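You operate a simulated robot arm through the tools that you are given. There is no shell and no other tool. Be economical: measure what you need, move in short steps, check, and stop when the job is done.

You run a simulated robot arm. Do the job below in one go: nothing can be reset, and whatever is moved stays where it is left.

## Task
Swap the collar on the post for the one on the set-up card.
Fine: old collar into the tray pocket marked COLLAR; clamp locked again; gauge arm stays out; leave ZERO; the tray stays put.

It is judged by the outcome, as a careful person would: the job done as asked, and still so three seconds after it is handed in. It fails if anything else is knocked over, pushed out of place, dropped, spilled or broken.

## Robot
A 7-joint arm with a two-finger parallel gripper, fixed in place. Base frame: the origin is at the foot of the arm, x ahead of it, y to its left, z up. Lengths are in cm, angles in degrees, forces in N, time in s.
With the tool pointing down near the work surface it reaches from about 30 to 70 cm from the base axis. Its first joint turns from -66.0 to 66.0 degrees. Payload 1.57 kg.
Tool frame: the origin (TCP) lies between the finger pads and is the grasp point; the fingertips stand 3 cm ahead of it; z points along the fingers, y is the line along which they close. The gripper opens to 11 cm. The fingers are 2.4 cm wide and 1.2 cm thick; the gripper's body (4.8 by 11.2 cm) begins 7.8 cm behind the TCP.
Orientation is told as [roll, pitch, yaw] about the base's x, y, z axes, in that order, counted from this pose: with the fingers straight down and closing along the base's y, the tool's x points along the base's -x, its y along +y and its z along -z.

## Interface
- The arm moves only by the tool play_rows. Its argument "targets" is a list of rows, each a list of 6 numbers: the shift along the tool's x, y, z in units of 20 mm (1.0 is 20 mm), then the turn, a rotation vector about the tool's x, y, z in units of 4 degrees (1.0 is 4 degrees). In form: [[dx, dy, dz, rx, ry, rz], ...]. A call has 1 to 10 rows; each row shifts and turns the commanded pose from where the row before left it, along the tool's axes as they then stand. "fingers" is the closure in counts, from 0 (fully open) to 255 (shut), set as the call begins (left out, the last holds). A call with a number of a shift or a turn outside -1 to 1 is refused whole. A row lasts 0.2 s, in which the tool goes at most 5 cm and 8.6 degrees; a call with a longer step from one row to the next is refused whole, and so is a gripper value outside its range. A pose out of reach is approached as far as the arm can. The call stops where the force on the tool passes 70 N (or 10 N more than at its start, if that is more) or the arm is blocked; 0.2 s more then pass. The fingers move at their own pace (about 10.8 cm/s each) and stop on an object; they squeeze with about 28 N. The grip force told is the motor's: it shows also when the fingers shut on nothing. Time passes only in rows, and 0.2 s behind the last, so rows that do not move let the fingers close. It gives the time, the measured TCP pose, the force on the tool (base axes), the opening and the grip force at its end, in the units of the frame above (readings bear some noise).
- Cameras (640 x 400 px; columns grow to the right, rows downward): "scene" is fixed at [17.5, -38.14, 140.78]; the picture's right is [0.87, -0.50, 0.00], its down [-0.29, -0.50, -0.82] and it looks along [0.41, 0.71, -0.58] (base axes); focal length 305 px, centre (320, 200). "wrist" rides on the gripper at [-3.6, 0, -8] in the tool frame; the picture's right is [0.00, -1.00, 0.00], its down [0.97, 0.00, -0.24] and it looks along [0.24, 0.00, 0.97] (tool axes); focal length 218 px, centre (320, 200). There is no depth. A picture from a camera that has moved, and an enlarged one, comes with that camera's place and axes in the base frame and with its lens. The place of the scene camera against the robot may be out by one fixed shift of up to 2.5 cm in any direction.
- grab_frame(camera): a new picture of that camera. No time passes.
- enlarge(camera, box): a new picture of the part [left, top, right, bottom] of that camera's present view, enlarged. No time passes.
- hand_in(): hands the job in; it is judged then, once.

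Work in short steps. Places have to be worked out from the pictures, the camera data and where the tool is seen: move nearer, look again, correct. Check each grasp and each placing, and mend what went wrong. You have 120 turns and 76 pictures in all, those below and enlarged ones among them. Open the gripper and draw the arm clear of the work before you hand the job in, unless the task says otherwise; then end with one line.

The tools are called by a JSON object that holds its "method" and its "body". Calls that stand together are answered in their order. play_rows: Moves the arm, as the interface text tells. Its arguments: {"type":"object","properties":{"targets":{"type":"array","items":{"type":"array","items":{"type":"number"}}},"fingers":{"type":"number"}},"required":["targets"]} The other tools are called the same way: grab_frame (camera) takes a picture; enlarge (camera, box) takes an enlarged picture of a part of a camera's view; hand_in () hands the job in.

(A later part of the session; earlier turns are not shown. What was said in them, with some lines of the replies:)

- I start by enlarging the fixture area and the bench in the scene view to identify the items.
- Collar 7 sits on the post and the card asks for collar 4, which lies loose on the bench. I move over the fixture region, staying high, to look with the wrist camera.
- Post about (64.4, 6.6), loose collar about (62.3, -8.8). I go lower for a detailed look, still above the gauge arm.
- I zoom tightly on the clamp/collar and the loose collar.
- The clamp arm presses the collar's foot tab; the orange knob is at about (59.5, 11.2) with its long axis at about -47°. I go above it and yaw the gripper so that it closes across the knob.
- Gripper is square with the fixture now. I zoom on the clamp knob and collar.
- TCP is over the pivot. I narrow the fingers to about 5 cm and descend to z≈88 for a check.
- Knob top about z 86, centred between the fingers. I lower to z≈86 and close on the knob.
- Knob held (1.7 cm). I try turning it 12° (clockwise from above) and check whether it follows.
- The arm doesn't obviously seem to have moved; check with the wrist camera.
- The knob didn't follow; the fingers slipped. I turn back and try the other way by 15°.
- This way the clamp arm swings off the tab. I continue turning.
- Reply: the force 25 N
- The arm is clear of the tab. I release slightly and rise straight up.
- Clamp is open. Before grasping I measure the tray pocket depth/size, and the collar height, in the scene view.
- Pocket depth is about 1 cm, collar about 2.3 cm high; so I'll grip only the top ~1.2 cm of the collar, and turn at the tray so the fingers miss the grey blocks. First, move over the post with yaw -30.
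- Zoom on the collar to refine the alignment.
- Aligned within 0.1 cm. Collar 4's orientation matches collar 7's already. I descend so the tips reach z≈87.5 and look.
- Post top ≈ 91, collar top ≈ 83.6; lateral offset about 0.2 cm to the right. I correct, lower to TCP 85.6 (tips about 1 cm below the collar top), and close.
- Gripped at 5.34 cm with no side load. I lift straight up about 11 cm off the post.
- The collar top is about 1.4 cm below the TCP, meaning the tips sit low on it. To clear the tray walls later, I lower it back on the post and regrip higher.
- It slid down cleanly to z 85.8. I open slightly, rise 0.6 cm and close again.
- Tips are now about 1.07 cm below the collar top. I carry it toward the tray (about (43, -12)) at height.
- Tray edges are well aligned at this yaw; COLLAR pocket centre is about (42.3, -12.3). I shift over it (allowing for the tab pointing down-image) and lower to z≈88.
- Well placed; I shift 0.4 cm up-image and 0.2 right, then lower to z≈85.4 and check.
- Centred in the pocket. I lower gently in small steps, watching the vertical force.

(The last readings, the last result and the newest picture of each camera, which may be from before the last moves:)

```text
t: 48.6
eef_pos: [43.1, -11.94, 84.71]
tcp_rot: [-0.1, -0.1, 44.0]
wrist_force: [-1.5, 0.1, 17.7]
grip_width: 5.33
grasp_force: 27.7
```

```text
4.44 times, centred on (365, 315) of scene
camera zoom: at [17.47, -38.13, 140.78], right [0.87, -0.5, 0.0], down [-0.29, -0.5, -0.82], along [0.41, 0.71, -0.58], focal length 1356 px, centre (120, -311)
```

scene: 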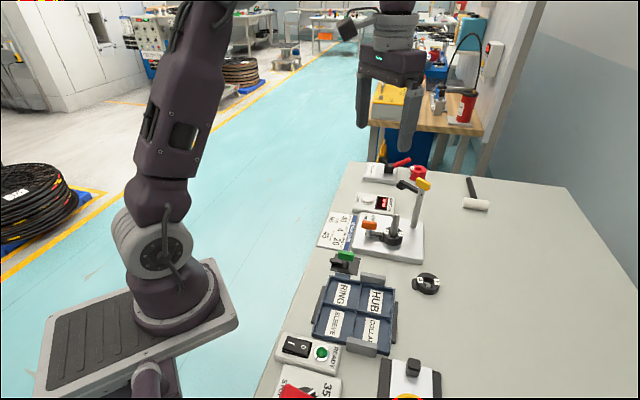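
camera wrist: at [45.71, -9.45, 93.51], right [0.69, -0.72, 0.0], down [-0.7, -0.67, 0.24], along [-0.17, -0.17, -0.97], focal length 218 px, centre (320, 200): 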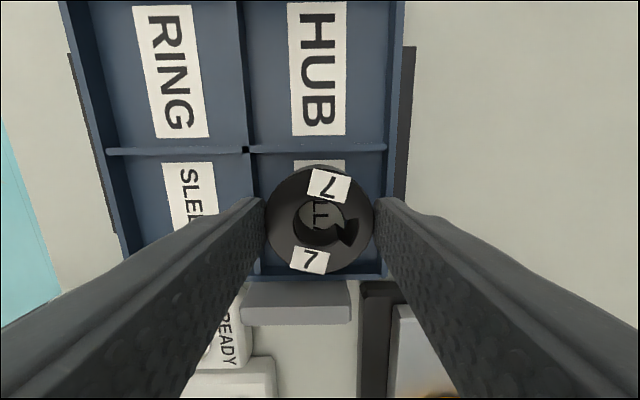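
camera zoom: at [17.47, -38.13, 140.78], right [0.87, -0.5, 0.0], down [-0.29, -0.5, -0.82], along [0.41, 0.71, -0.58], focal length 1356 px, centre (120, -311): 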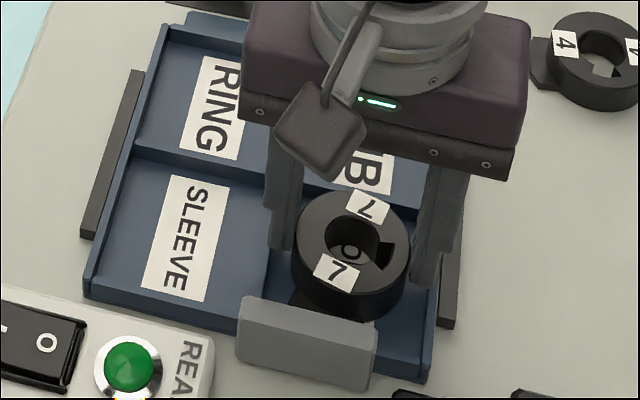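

Contact at z≈85: the collar is resting on the floor. I ease the pressure, open slightly and rise.

{"method": "play_rows", "body": {"targets": [[0, 0, -0.1, 0, 0, 0], [0, 0, 0, 0, 0, 0]]}}

{"method": "play_rows", "body": {"fingers": 115, "targets": [[0, 0, 0, 0, 0, 0], [0, 0, 0, 0, 0, 0], [0, 0, -0.3, 0, 0, 0], [0, 0, -0.7, 0, 0, 0], [0, 0, -1, 0, 0, 0], [0, 0, -1, 0, 0, 0], [0, 0, -1, 0, 0, 0], [0, 0, -1, 0, 0, 0], [0, 0, -1, 0, 0, 0]]}}

{"method": "grab_frame", "body": {"camera": "wrist"}}

{"method": "enlarge", "body": {"camera": "scene", "box": [320, 270, 410, 360]}}

```text
t: 49.2
eef_pos: [43.05, -11.88, 84.86]
tcp_rot: [0.0, 0.0, 43.9]
wrist_force: [0.0, -0.9, -0.4]
grip_width: 5.36
grasp_force: 27.6
```

```text
t: 51.2
eef_pos: [42.96, -11.88, 96.9]
tcp_rot: [0.0, 0.0, 44.0]
wrist_force: [0.6, -0.8, 0.0]
grip_width: 6.02
grasp_force: 0.1
```

```text
35 pictures are left
camera wrist: at [45.57, -9.49, 104.82], right [0.69, -0.72, 0.0], down [-0.7, -0.67, 0.24], along [-0.17, -0.17, -0.97], focal length 218 px, centre (320, 200)
```

wrist: 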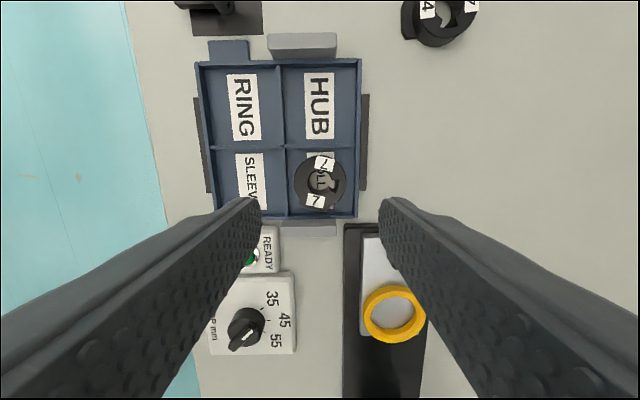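

```text
4.44 times, centred on (365, 315) of scene
camera zoom: at [17.5, -38.14, 140.78], right [0.87, -0.5, 0.0], down [-0.29, -0.5, -0.82], along [0.41, 0.71, -0.58], focal length 1356 px, centre (120, -311)
```

zoom: 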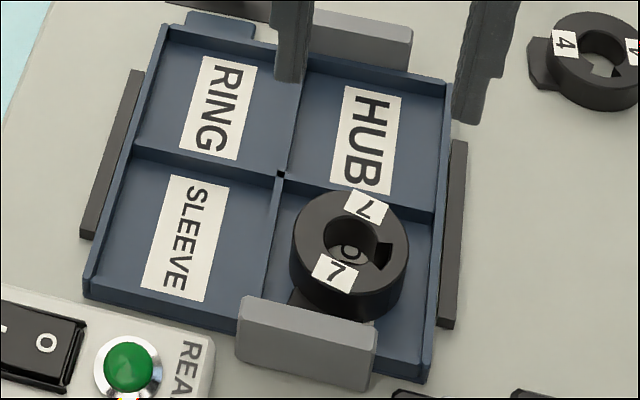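

Old collar sits flat in the COLLAR pocket and the tray didn't move. Now I return to yaw -30 and go above collar 4 at about (62.3, -9.1).

{"method": "play_rows", "body": {"fingers": 70, "targets": [[0, 0, -0.2, 0, 0, 1], [0, 0, -0.2, 0, 0, 1], [0, 0, -0.2, 0, 0, 1], [0, 0, -0.2, 0, 0, 1], [0, 0, -0.2, 0, 0, 1], [0, 0, 0, 0, 0, 1], [0, 0, 0, 0, 0, 1], [0, 0, 0, 0, 0, 1], [0, 0, 0, 0, 0, 1], [0, 0, 0, 0, 0, 1]]}}

{"method": "play_rows", "body": {"targets": [[0, 0, 0, 0, 0, 1], [0, 0, 0, 0, 0, 1], [0, 0, 0, 0, 0, 1], [0, 0, 0, 0, 0, 1], [0, 0, 0, 0, 0, 1], [0, 0, 0, 0, 0, 1], [0, 0, 0, 0, 0, 1], [0, 0, 0, 0, 0, 1], [0, 0, 0, 0, 0, 0.5]]}}

{"method": "play_rows", "body": {"targets": [[-0.96, 0.75, 0, 0, 0, 0], [-0.96, 0.75, 0, 0, 0, 0], [-0.96, 0.75, 0, 0, 0, 0], [-0.96, 0.75, 0, 0, 0, 0], [-0.96, 0.75, 0, 0, 0, 0], [-0.96, 0.75, 0, 0, 0, 0], [-0.96, 0.75, 0, 0, 0, 0], [-0.96, 0.75, 0, 0, 0, 0], [0, 0, 0, 0, 0, 0]]}}

{"method": "grab_frame", "body": {"camera": "wrist"}}

```text
t: 53.4
eef_pos: [43.04, -11.97, 98.97]
tcp_rot: [0.0, 0.1, 3.9]
wrist_force: [0.9, -0.3, -0.6]
grip_width: 7.97
grasp_force: 0.1
```

```text
t: 55.4
eef_pos: [43.14, -11.84, 99.11]
tcp_rot: [-0.1, 0.0, -30.0]
wrist_force: [-0.2, 0.4, 0.1]
grip_width: 7.99
grasp_force: 0.1
```

```text
t: 57.4
eef_pos: [62.44, -9.41, 98.91]
tcp_rot: [-0.1, -0.1, -30.0]
wrist_force: [-0.3, 0.7, -0.7]
grip_width: 7.99
grasp_force: 0.0
```

```text
33 pictures are left
camera wrist: at [65.55, -11.1, 106.91], right [-0.5, -0.87, 0.0], down [-0.84, 0.49, 0.24], along [-0.21, 0.12, -0.97], focal length 218 px, centre (320, 200)
```

wrist: 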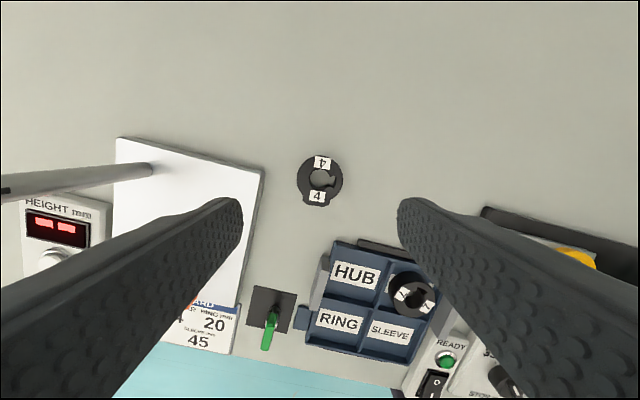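

Zoom on collar 4 to measure position and orientation.

{"method": "enlarge", "body": {"camera": "wrist", "box": [270, 130, 370, 230]}}

```text
4.00 times, centred on (320, 180) of wrist
camera zoom: at [65.55, -11.1, 106.91], right [-0.5, -0.87, 0.0], down [-0.84, 0.49, 0.24], along [-0.21, 0.12, -0.97], focal length 873 px, centre (320, 280)
```

zoom: 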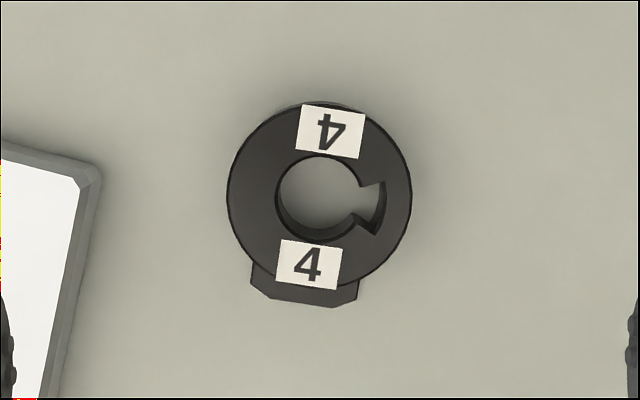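

Collar 4 is rotated about 6° less clockwise than collar 7 was, so I grasp at yaw -24 and will place at -30. I descend to z≈86.5 first.

{"method": "play_rows", "body": {"fingers": 85, "targets": [[0.04, 0, 0, 0, 0, -0.75], [0, 0, 0, 0, 0, -0.75], [0, 0, 1, 0, 0, 0], [0, 0, 1, 0, 0, 0], [0, 0, 1, 0, 0, 0], [0, 0, 1, 0, 0, 0], [0, 0, 1, 0, 0, 0], [0, 0, 0.8, 0, 0, 0], [0, 0, 0.4, 0, 0, 0], [0, 0, 0, 0, 0, 0]]}}

{"method": "grab_frame", "body": {"camera": "wrist"}}

```text
t: 59.6
eef_pos: [62.34, -9.26, 86.53]
tcp_rot: [0.1, -0.1, -24.1]
wrist_force: [0.0, 0.2, 0.6]
grip_width: 7.36
grasp_force: 0.0
```

```text
31 pictures are left
camera wrist: at [65.57, -10.64, 94.53], right [-0.41, -0.91, 0.0], down [-0.89, 0.39, 0.24], along [-0.22, 0.1, -0.97], focal length 218 px, centre (320, 200)
```

wrist: 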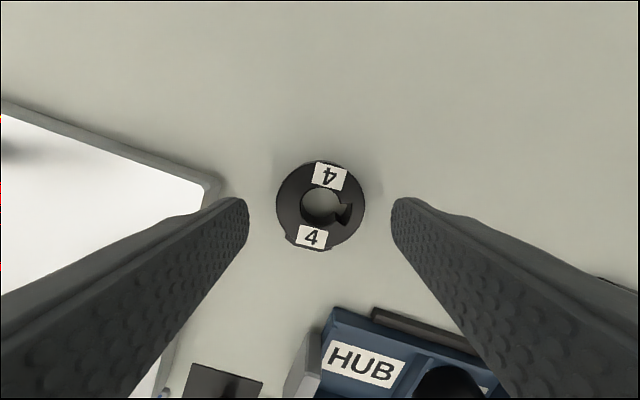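

Centred with 15.8° tilt as wanted. Narrow to 6.4 cm, lower to z≈83.8, and close.

{"method": "play_rows", "body": {"fingers": 107, "targets": [[0, 0, 0, 0, 0, 0], [0, 0, 0.5, 0, 0, 0], [0, 0, 0.5, 0, 0, 0], [0, 0, 0.35, 0, 0, 0], [0, 0, 0, 0, 0, 0]]}}

{"method": "play_rows", "body": {"fingers": 255, "targets": [[0, 0, 0, 0, 0, 0], [0, 0, 0, 0, 0, 0], [0, 0, 0, 0, 0, 0]]}}

{"method": "play_rows", "body": {"targets": [[0, 0, -0.3, 0, 0, 0], [0, 0, -0.7, 0, 0, 0], [0, 0, -1, 0, 0, 0], [0, 0, -1, 0, 0, 0], [0, 0, -1, 0, 0, 0], [0, 0, -1, 0, 0, 0], [0, 0, -1, 0, 0, 0], [0, 0, -1, 0, 0, 0], [0, 0, -1, 0, 0, 0], [0, 0, 0, 0, 0, 0]]}}

{"method": "grab_frame", "body": {"camera": "wrist"}}

```text
t: 60.8
eef_pos: [62.21, -9.11, 83.9]
tcp_rot: [-0.1, 0.0, -23.9]
wrist_force: [-0.2, 0.3, 0.6]
grip_width: 6.37
grasp_force: 0.1
```

```text
t: 61.6
eef_pos: [62.23, -9.19, 83.81]
tcp_rot: [0.0, 0.0, -24.0]
wrist_force: [0.1, 0.1, -0.6]
grip_width: 5.33
grasp_force: 28.1
```

```text
t: 63.8
eef_pos: [62.29, -9.14, 99.99]
tcp_rot: [0.0, 0.0, -24.0]
wrist_force: [-0.6, -0.3, -1.1]
grip_width: 5.32
grasp_force: 28.3
```

```text
30 pictures are left
camera wrist: at [65.64, -10.65, 108.0], right [-0.41, -0.91, 0.0], down [-0.89, 0.39, 0.24], along [-0.22, 0.1, -0.97], focal length 218 px, centre (320, 200)
```

wrist: 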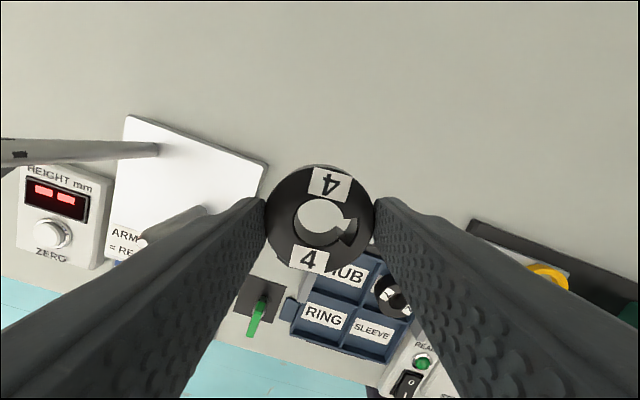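

Collar 4 held in the same pose as collar 7 was. I move back over the post at yaw -30.

{"method": "play_rows", "body": {"targets": [[0, 0, 0, 0, 0, 0.75], [0, 0, 0, 0, 0, 0.75], [0.37, 0.9, 0, 0, 0, 0], [0.37, 0.9, 0, 0, 0, 0], [0.37, 0.9, 0, 0, 0, 0], [0.37, 0.9, 0, 0, 0, 0], [0.37, 0.9, 0, 0, 0, 0], [0.37, 0.9, 0, 0, 0, 0], [0.37, 0.9, 0, 0, 0, 0], [0.36, 0.9, 0, 0, 0, 0]]}}

{"method": "play_rows", "body": {"targets": [[0, 0, 0, 0, 0, 0], [0, 0, 0, 0, 0, 0]]}}

{"method": "enlarge", "body": {"camera": "wrist", "box": [250, 150, 390, 290]}}

```text
t: 66.0
eef_pos: [64.35, 6.37, 99.97]
tcp_rot: [0.0, -0.1, -30.1]
wrist_force: [-0.3, -0.1, -1.4]
grip_width: 5.33
grasp_force: 28.2
```

```text
t: 66.6
eef_pos: [64.29, 6.28, 99.97]
tcp_rot: [0.0, 0.0, -30.0]
wrist_force: [-0.3, -0.2, -1.1]
grip_width: 5.33
grasp_force: 27.9
```

```text
2.86 times, centred on (320, 220) of wrist
camera zoom: at [67.5, 4.47, 107.96], right [-0.5, -0.87, 0.0], down [-0.84, 0.49, 0.24], along [-0.21, 0.12, -0.97], focal length 624 px, centre (320, 143)
```

zoom: 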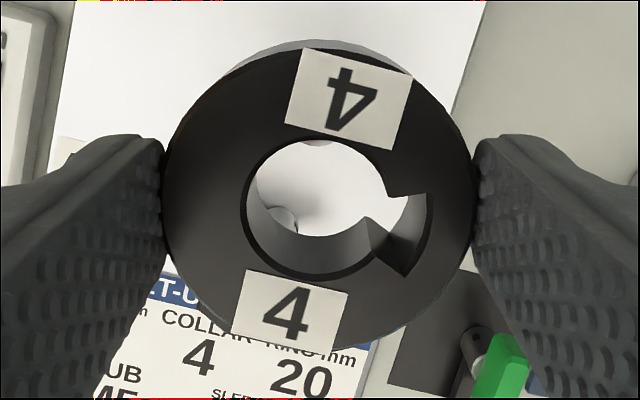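

Orientation matches (15.7°) and position is within 0.1 cm. I lower onto the post tip and check forces.

{"method": "play_rows", "body": {"targets": [[0.03, 0, 0.5, 0, 0, 0], [0, 0, 0.5, 0, 0, 0], [0, 0, 0.5, 0, 0, 0], [0, 0, 0.5, 0, 0, 0], [0, 0, 0.5, 0, 0, 0], [0, 0, 0.5, 0, 0, 0], [0, 0, 0.5, 0, 0, 0], [0, 0, 0, 0, 0, 0]]}}

{"method": "enlarge", "body": {"camera": "scene", "box": [350, 170, 430, 260]}}

```text
t: 68.4
eef_pos: [64.33, 6.26, 92.94]
tcp_rot: [0.0, 0.1, -30.0]
wrist_force: [-0.4, 0.0, -0.2]
grip_width: 5.34
grasp_force: 28.0
```

```text
4.44 times, centred on (390, 215) of scene
camera zoom: at [17.5, -38.14, 140.78], right [0.87, -0.5, 0.0], down [-0.29, -0.5, -0.82], along [0.41, 0.71, -0.58], focal length 1356 px, centre (9, 133)
```

zoom: 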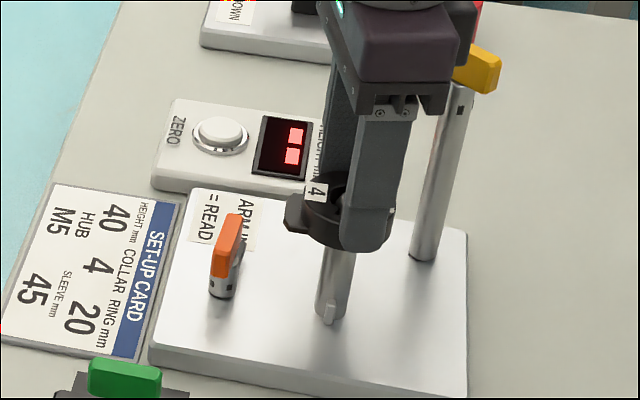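

On the post with no force. Continue down in slower steps toward the key.

{"method": "play_rows", "body": {"targets": [[0, 0, 0.5, 0, 0, 0], [0, 0, 0.5, 0, 0, 0], [0, 0, 0.5, 0, 0, 0], [0, 0, 0.5, 0, 0, 0], [0, 0, 0.3, 0, 0, 0], [0, 0, 0, 0, 0, 0]]}}

{"method": "play_rows", "body": {"targets": [[0, 0, 0.2, 0, 0, 0], [0, 0, 0.2, 0, 0, 0], [0, 0, 0.2, 0, 0, 0], [0, 0, 0, 0, 0, 0]]}}

```text
t: 69.8
eef_pos: [64.28, 6.32, 88.25]
tcp_rot: [-0.1, 0.0, -30.0]
wrist_force: [-0.2, 0.4, -0.9]
grip_width: 5.34
grasp_force: 28.0
```

```text
t: 70.8
eef_pos: [64.29, 6.19, 87.1]
tcp_rot: [-0.1, 0.0, -30.1]
wrist_force: [-0.2, 0.1, -2.1]
grip_width: 5.35
grasp_force: 28.5
```

{"method": "play_rows", "body": {"targets": [[0, 0, 0.15, 0, 0, 0], [0, 0, 0.15, 0, 0, 0], [0, 0, 0, 0, 0, 0]]}}

{"method": "enlarge", "body": {"camera": "scene", "box": [350, 190, 430, 260]}}

```text
t: 71.6
eef_pos: [64.18, 6.25, 86.41]
tcp_rot: [-0.1, 0.0, -30.0]
wrist_force: [0.0, -0.8, -0.8]
grip_width: 5.36
grasp_force: 27.7
```

```text
5.71 times, centred on (390, 225) of scene
camera zoom: at [17.5, -38.14, 140.78], right [0.87, -0.5, 0.0], down [-0.29, -0.5, -0.82], along [0.41, 0.71, -0.58], focal length 1744 px, centre (-80, 57)
```

zoom: 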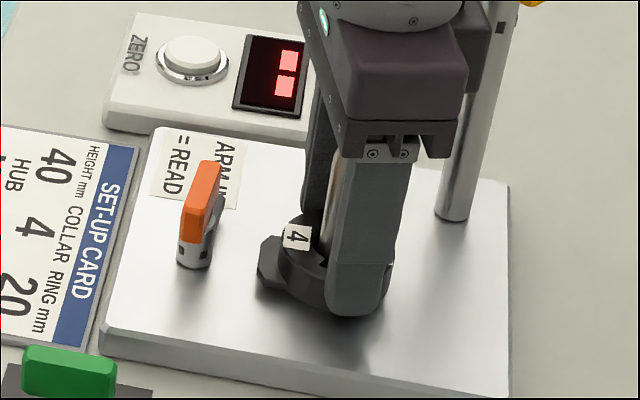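

Slides past the key with no resistance. I continue in small steps until it seats.

{"method": "play_rows", "body": {"targets": [[0, 0, 0.1, 0, 0, 0], [0, 0, 0, 0, 0, 0]]}}

{"method": "play_rows", "body": {"targets": [[0, 0, 0.1, 0, 0, 0], [0, 0, 0, 0, 0, 0]]}}

```text
t: 72.2
eef_pos: [64.34, 6.33, 86.26]
tcp_rot: [0.0, 0.0, -30.0]
wrist_force: [-0.5, 0.7, -0.3]
grip_width: 5.33
grasp_force: 27.6
```

```text
t: 72.8
eef_pos: [64.43, 6.17, 86.09]
tcp_rot: [0.0, 0.1, -30.0]
wrist_force: [0.6, -0.4, 0.0]
grip_width: 5.34
grasp_force: 28.7
```

{"method": "play_rows", "body": {"targets": [[0, 0, 0.08, 0, 0, 0], [0, 0, 0, 0, 0, 0]]}}

{"method": "play_rows", "body": {"targets": [[0, 0, 0.08, 0, 0, 0], [0, 0, 0, 0, 0, 0]]}}

```text
t: 73.4
eef_pos: [64.3, 6.31, 85.83]
tcp_rot: [-0.1, 0.0, -30.1]
wrist_force: [-0.2, 0.1, -0.8]
grip_width: 5.35
grasp_force: 28.0
```

```text
t: 74.0
eef_pos: [64.28, 6.28, 85.88]
tcp_rot: [0.0, -0.2, -30.0]
wrist_force: [-3.6, -0.3, 17.9]
grip_width: 5.3
grasp_force: 28.3
```

Contact (18 N up): seated at z≈85.8. I relieve pressure, open slightly and rise clear.

{"method": "play_rows", "body": {"targets": [[0, 0, -0.06, 0, 0, 0], [0, 0, 0, 0, 0, 0]]}}

{"method": "play_rows", "body": {"fingers": 110, "targets": [[0, 0, 0, 0, 0, 0], [0, 0, 0, 0, 0, 0], [0, 0, -0.3, 0, 0, 0], [0, 0, -0.7, 0, 0, 0], [0, 0, -1, 0, 0, 0], [0, 0, -1, 0, 0, 0], [0, 0, -1, 0, 0, 0], [0, 0, -1, 0, 0, 0], [0, 0, -1, 0, 0, 0], [0, 0, -1, 0, 0, 0]]}}

{"method": "play_rows", "body": {"targets": [[0, 0, -1, 0, 0, 0], [0, 0, -0.7, 0, 0, 0], [0, 0, 0, 0, 0, 0]]}}

{"method": "enlarge", "body": {"camera": "wrist", "box": [270, 130, 370, 230]}}

{"method": "enlarge", "body": {"camera": "scene", "box": [350, 190, 430, 260]}}

```text
t: 74.6
eef_pos: [64.4, 6.16, 85.91]
tcp_rot: [0.0, 0.0, -30.1]
wrist_force: [0.3, 0.4, 2.7]
grip_width: 5.33
grasp_force: 28.3
```

```text
t: 76.8
eef_pos: [64.28, 6.3, 99.85]
tcp_rot: [0.0, 0.0, -30.0]
wrist_force: [-0.1, -0.2, -0.4]
grip_width: 6.28
grasp_force: 0.1
```

```text
t: 77.6
eef_pos: [64.05, 6.34, 103.19]
tcp_rot: [0.1, 0.0, -30.0]
wrist_force: [-0.5, 0.2, -0.3]
grip_width: 6.28
grasp_force: 0.1
```

```text
4.00 times, centred on (320, 180) of wrist
camera zoom: at [67.33, 4.45, 111.19], right [-0.5, -0.87, 0.0], down [-0.84, 0.49, 0.24], along [-0.21, 0.12, -0.97], focal length 873 px, centre (320, 280)
```

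zoom: 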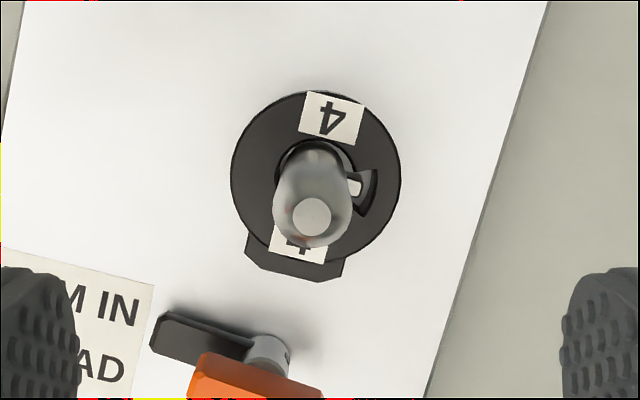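

```text
5.71 times, centred on (390, 225) of scene
camera zoom: at [17.5, -38.14, 140.78], right [0.87, -0.5, 0.0], down [-0.29, -0.5, -0.82], along [0.41, 0.71, -0.58], focal length 1744 px, centre (-80, 57)
```

zoom: 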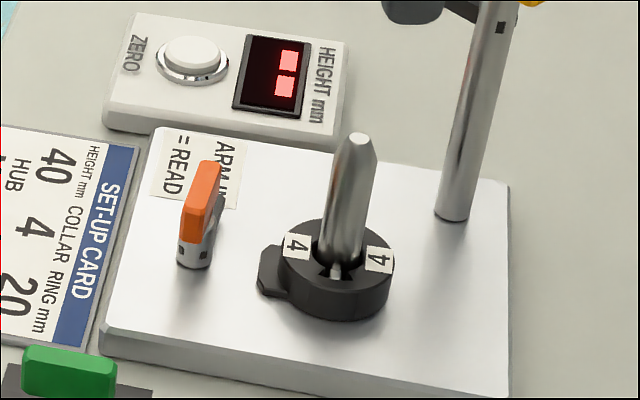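

Collar 4 is seated with the key in the slot and tab toward the clamp. Now back over the clamp pivot at yaw 38 with the fingers narrowed.

{"method": "play_rows", "body": {"fingers": 160, "targets": [[0.81, 0.24, 0, 0, 0, 0], [0.81, 0.24, 0, 0, 0, 0], [0.81, 0.24, 0, 0, 0, 0], [0.81, 0.24, 0, 0, 0, 0], [0, 0, 0, 0, 0, -1], [0, 0, 0, 0, 0, -1], [0, 0, 0, 0, 0, -1], [0, 0, 0, 0, 0, -1], [0, 0, 0, 0, 0, -1], [0, 0, 0, 0, 0, -1]]}}

{"method": "play_rows", "body": {"targets": [[0, 0, 0, 0, 0, -1], [0, 0, 0, 0, 0, -1], [0, 0, 0, 0, 0, -1], [0, 0, 0, 0, 0, -1], [0, 0, 0, 0, 0, -1], [0, 0, 0, 0, 0, -1], [0, 0, 0, 0, 0, -1], [0, 0, 0, 0, 0, -1], [0, 0, 0, 0, 0, -1], [0, 0, 0, 0, 0, -1]]}}

{"method": "play_rows", "body": {"targets": [[0, 0, 0.5, 0, 0, -1], [0, 0, 0.5, 0, 0, 0], [0, 0, 0, 0, 0, 0]]}}

{"method": "enlarge", "body": {"camera": "wrist", "box": [260, 110, 420, 220]}}

```text
t: 79.8
eef_pos: [59.75, 11.28, 103.29]
tcp_rot: [0.1, 0.0, -5.9]
wrist_force: [0.1, 0.4, 0.0]
grip_width: 4.08
grasp_force: 0.1
```

```text
t: 82.0
eef_pos: [59.68, 11.22, 103.27]
tcp_rot: [-0.1, -0.1, 34.1]
wrist_force: [0.1, 0.5, -0.5]
grip_width: 4.07
grasp_force: 0.2
```

```text
t: 82.8
eef_pos: [59.51, 11.26, 101.22]
tcp_rot: [0.0, 0.0, 37.9]
wrist_force: [-0.1, 0.2, 0.6]
grip_width: 4.1
grasp_force: 0.1
```

```text
3.64 times, centred on (340, 165) of wrist
camera zoom: at [62.55, 13.39, 109.22], right [0.62, -0.79, 0.0], down [-0.76, -0.6, 0.24], along [-0.19, -0.15, -0.97], focal length 794 px, centre (247, 327)
```

zoom: 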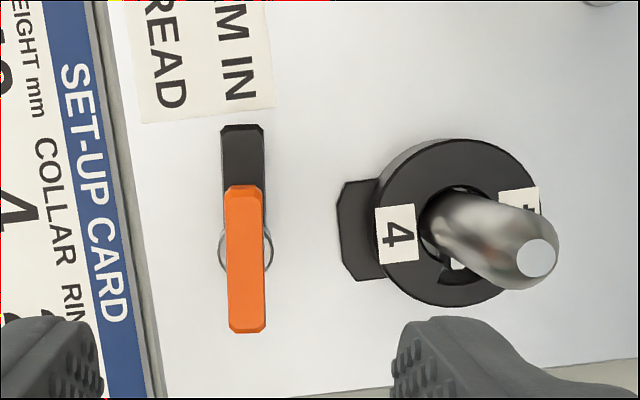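

Aligned over the knob. Narrow to 3.2 cm so the outer finger misses the tab, and descend to z≈86.

{"method": "play_rows", "body": {"fingers": 181, "targets": [[0.1, 0, 1, 0, 0, 0], [0, 0, 1, 0, 0, 0], [0, 0, 1, 0, 0, 0], [0, 0, 1, 0, 0, 0], [0, 0, 1, 0, 0, 0], [0, 0, 0.6, 0, 0, 0], [0, 0, 0, 0, 0, 0]]}}

{"method": "grab_frame", "body": {"camera": "wrist"}}

```text
t: 84.4
eef_pos: [59.44, 10.96, 89.9]
tcp_rot: [0.0, 0.0, 38.0]
wrist_force: [0.5, -0.3, 0.1]
grip_width: 3.18
grasp_force: 0.1
```

```text
23 pictures are left
camera wrist: at [62.32, 13.23, 97.92], right [0.62, -0.79, 0.0], down [-0.76, -0.6, 0.24], along [-0.19, -0.15, -0.97], focal length 218 px, centre (320, 200)
```

wrist: 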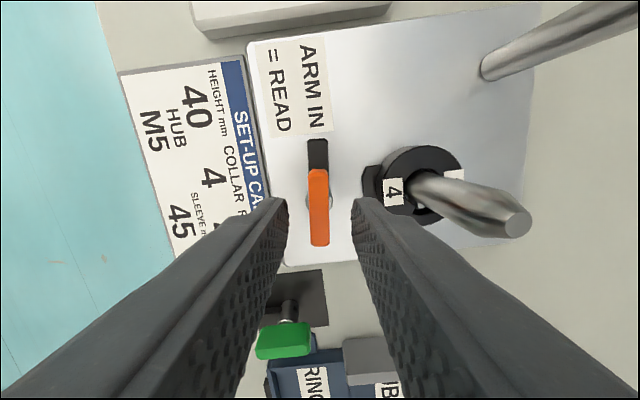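

Centred. Lower to z≈86 and close on the knob.

{"method": "play_rows", "body": {"targets": [[0, 0, 0.7, 0, 0, 0], [0, 0, 0.7, 0, 0, 0], [-0.05, 0, 0.55, 0, 0, 0], [0, 0, 0, 0, 0, 0]]}}

{"method": "play_rows", "body": {"fingers": 255, "targets": [[0, 0, 0, 0, 0, 0], [0, 0, 0, 0, 0, 0], [0, 0, 0, 0, 0, 0]]}}

```text
t: 85.4
eef_pos: [59.49, 11.15, 86.14]
tcp_rot: [0.0, 0.1, 38.0]
wrist_force: [1.2, 0.8, -0.6]
grip_width: 3.21
grasp_force: 0.0
```

```text
t: 86.2
eef_pos: [59.5, 11.08, 86.05]
tcp_rot: [-0.1, 0.1, 38.0]
wrist_force: [-2.7, 2.4, -4.1]
grip_width: 1.68
grasp_force: 31.9
```

Knob gripped. I turn it back clockwise, in two stages, toward the locked position (about yaw -45).

{"method": "play_rows", "body": {"targets": [[0, 0, 0, 0, 0, 1], [0, 0, 0, 0, 0, 1], [0, 0, 0, 0, 0, 1], [0, 0, 0, 0, 0, 1], [0, 0, 0, 0, 0, 1], [0, 0, 0, 0, 0, 1], [0, 0, 0, 0, 0, 1], [0, 0, 0, 0, 0, 1], [0, 0, 0, 0, 0, 1], [0, 0, 0, 0, 0, 1]]}}

{"method": "play_rows", "body": {"targets": [[0, 0, 0, 0, 0, 1], [0, 0, 0, 0, 0, 1], [0, 0, 0, 0, 0, 1], [0, 0, 0, 0, 0, 1], [0, 0, 0, 0, 0, 1], [0, 0, 0, 0, 0, 1], [0, 0, 0, 0, 0, 0]]}}

{"method": "grab_frame", "body": {"camera": "wrist"}}

```text
t: 88.4
eef_pos: [59.53, 11.13, 86.11]
tcp_rot: [0.1, -0.1, -2.1]
wrist_force: [-13.0, 11.6, 8.8]
grip_width: 1.7
grasp_force: 31.4
```

```text
t: 90.0
eef_pos: [59.54, 11.26, 86.15]
tcp_rot: [0.1, 0.2, -25.9]
wrist_force: [-9.6, 19.2, -13.4]
grip_width: 1.7
grasp_force: 32.3
```

```text
22 pictures are left
camera wrist: at [62.81, 9.59, 94.12], right [-0.44, -0.9, 0.0], down [-0.87, 0.43, 0.24], along [-0.22, 0.11, -0.97], focal length 218 px, centre (320, 200)
```

wrist: 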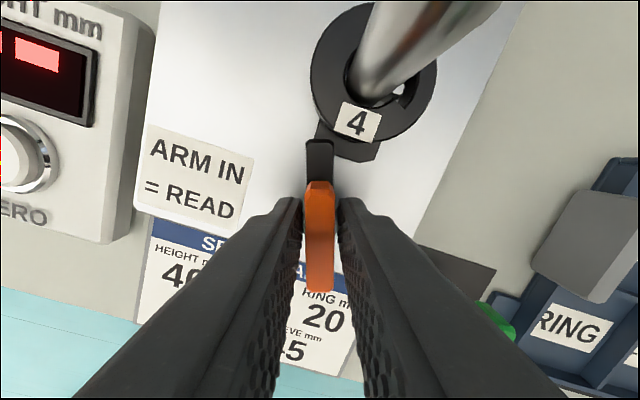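

The arm is moving onto the tab. I go on through about -50° to bring it against its stop.

{"method": "play_rows", "body": {"targets": [[0, 0, 0, 0, 0, 1], [0, 0, 0, 0, 0, 1], [0, 0, 0, 0, 0, 1], [0, 0, 0, 0, 0, 1], [0, 0, 0, 0, 0, 1], [0, 0, 0, 0, 0, 1], [0, 0, 0, 0, 0, 0]]}}

{"method": "grab_frame", "body": {"camera": "wrist"}}

```text
t: 91.6
eef_pos: [59.66, 11.08, 86.25]
tcp_rot: [0.1, 0.0, -49.9]
wrist_force: [-2.8, 10.2, 3.0]
grip_width: 1.72
grasp_force: 32.8
```

```text
21 pictures are left
camera wrist: at [61.95, 8.35, 94.17], right [-0.77, -0.64, 0.0], down [-0.62, 0.74, 0.24], along [-0.15, 0.18, -0.97], focal length 218 px, centre (320, 200)
```

wrist: 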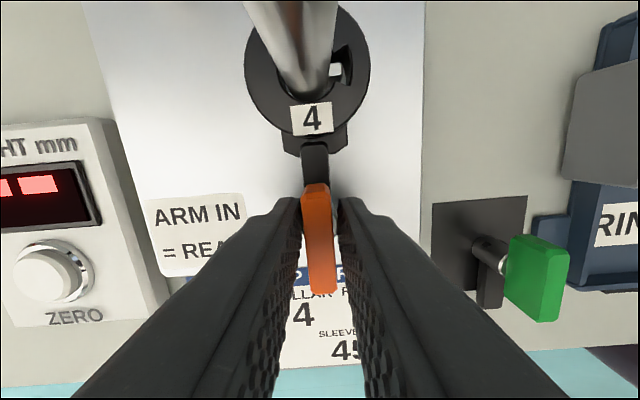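

The arm is over the tab and the knob has reached its stop (fingers slipped a few degrees). I release and rise to check.

{"method": "play_rows", "body": {"fingers": 165, "targets": [[0, 0, 0, 0, 0, 0], [0, 0, 0, 0, 0, 0], [0, 0, -0.5, 0, 0, 0], [0, 0, -1, 0, 0, 0], [0, 0, -1, 0, 0, 0], [0, 0, -1, 0, 0, 0], [0, 0, -1, 0, 0, 0], [0, 0, -1, 0, 0, 0], [0, 0, -1, 0, 0, 0], [0, 0, -1, 0, 0, 0]]}}

{"method": "play_rows", "body": {"targets": [[0, 0, -1, 0, 0, -0.8], [0, 0, 0, 0, 0, -0.5], [0, 0, 0, 0, 0, 0]]}}

{"method": "enlarge", "body": {"camera": "wrist", "box": [270, 80, 370, 200]}}

{"method": "enlarge", "body": {"camera": "scene", "box": [350, 200, 430, 260]}}

```text
t: 93.8
eef_pos: [59.53, 11.0, 101.26]
tcp_rot: [0.0, 0.0, -50.0]
wrist_force: [-0.2, 0.7, 0.3]
grip_width: 3.88
grasp_force: 0.0
```

```text
t: 94.6
eef_pos: [59.52, 11.25, 103.29]
tcp_rot: [0.0, 0.0, -44.8]
wrist_force: [-0.3, 0.3, 0.0]
grip_width: 3.87
grasp_force: 0.0
```

```text
3.33 times, centred on (320, 140) of wrist
camera zoom: at [62.15, 8.56, 111.23], right [-0.7, -0.71, 0.0], down [-0.69, 0.68, 0.24], along [-0.17, 0.17, -0.97], focal length 728 px, centre (320, 400)
```

zoom: 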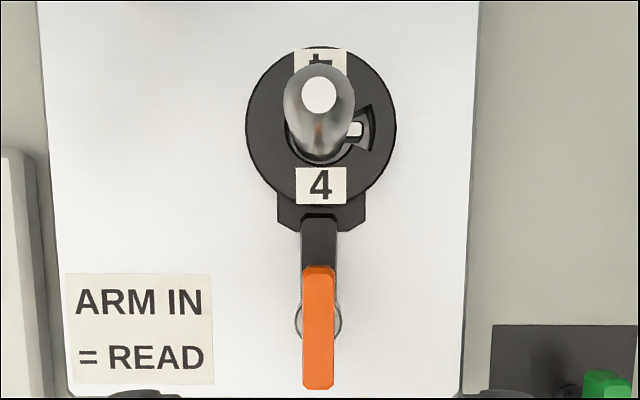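

```text
6.67 times, centred on (390, 230) of scene
camera zoom: at [17.5, -38.14, 140.78], right [0.87, -0.5, 0.0], down [-0.29, -0.5, -0.82], along [0.41, 0.71, -0.58], focal length 2034 px, centre (-147, 0)
```

zoom: 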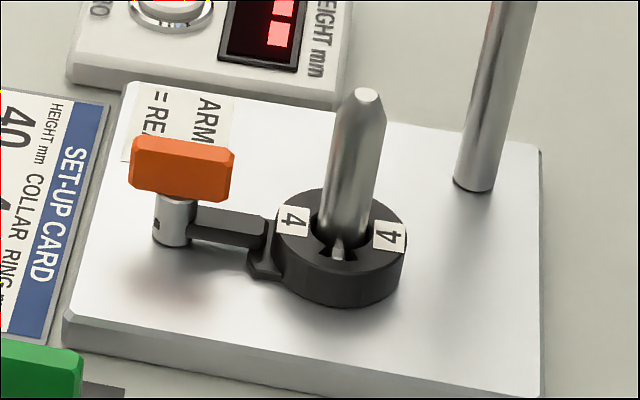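

Clamp is back in its original locked position on collar 4. I open the gripper and draw the arm up and back, then check the whole scene.

{"method": "play_rows", "body": {"fingers": 0, "targets": [[0.3, 0.3, -1, 0, 0, 0], [0.3, 0.3, -1, 0, 0, 0], [0.6, 0.5, -1, 0, 0, 0], [0.9, 0.5, -1, 0, 0, 0], [0.9, 0.5, -1, 0, 0, 0], [0.9, 0, -1, 0, 0, 0], [0.9, -0.8, -1, 0, 0, 0], [0.9, -0.8, -0.5, 0, 0, 0], [0.9, -0.8, 0, 0, 0, 0], [0, 0, 0, 0, 0, 0]]}}

{"method": "grab_frame", "body": {"camera": "scene"}}

{"method": "enlarge", "body": {"camera": "scene", "box": [300, 150, 500, 370]}}

```text
t: 96.8
eef_pos: [49.83, 19.91, 118.33]
tcp_rot: [-0.1, 0.0, -44.8]
wrist_force: [0.2, -0.5, 1.0]
grip_width: 11.0
grasp_force: 0.1
```

```text
18 pictures are left
```

scene: 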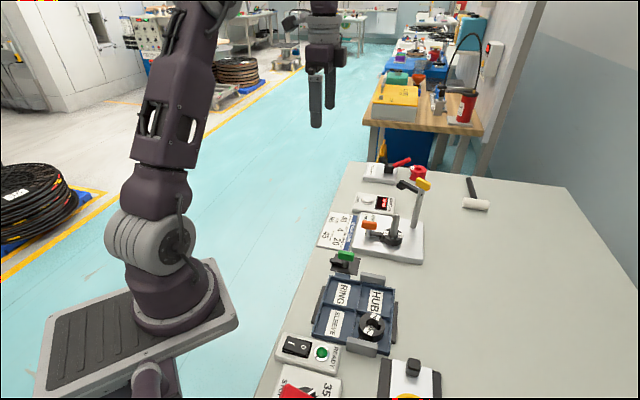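

```text
1.82 times, centred on (400, 260) of scene
camera zoom: at [17.5, -38.14, 140.78], right [0.87, -0.5, 0.0], down [-0.29, -0.5, -0.82], along [0.41, 0.71, -0.58], focal length 555 px, centre (174, 91)
```

zoom: 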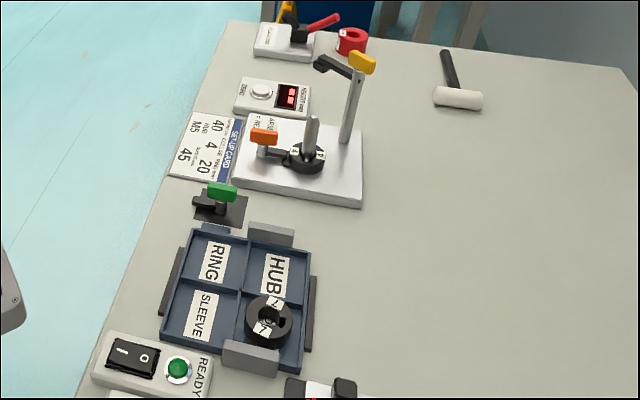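

The pictures show collar 4 clamped on the post, collar 7 in the COLLAR pocket, and the tray, gauge arm and ZERO as they were. The arm is clear and open, so I hand in.

{"method": "hand_in", "body": {}}

```text
The job is handed in.
```

The collars are swapped and the job is handed in: collar 4 is keyed on the post with the clamp locked, and the old collar 7 is in the COLLAR pocket. The gauge arm, ZERO and the tray were left as they were.
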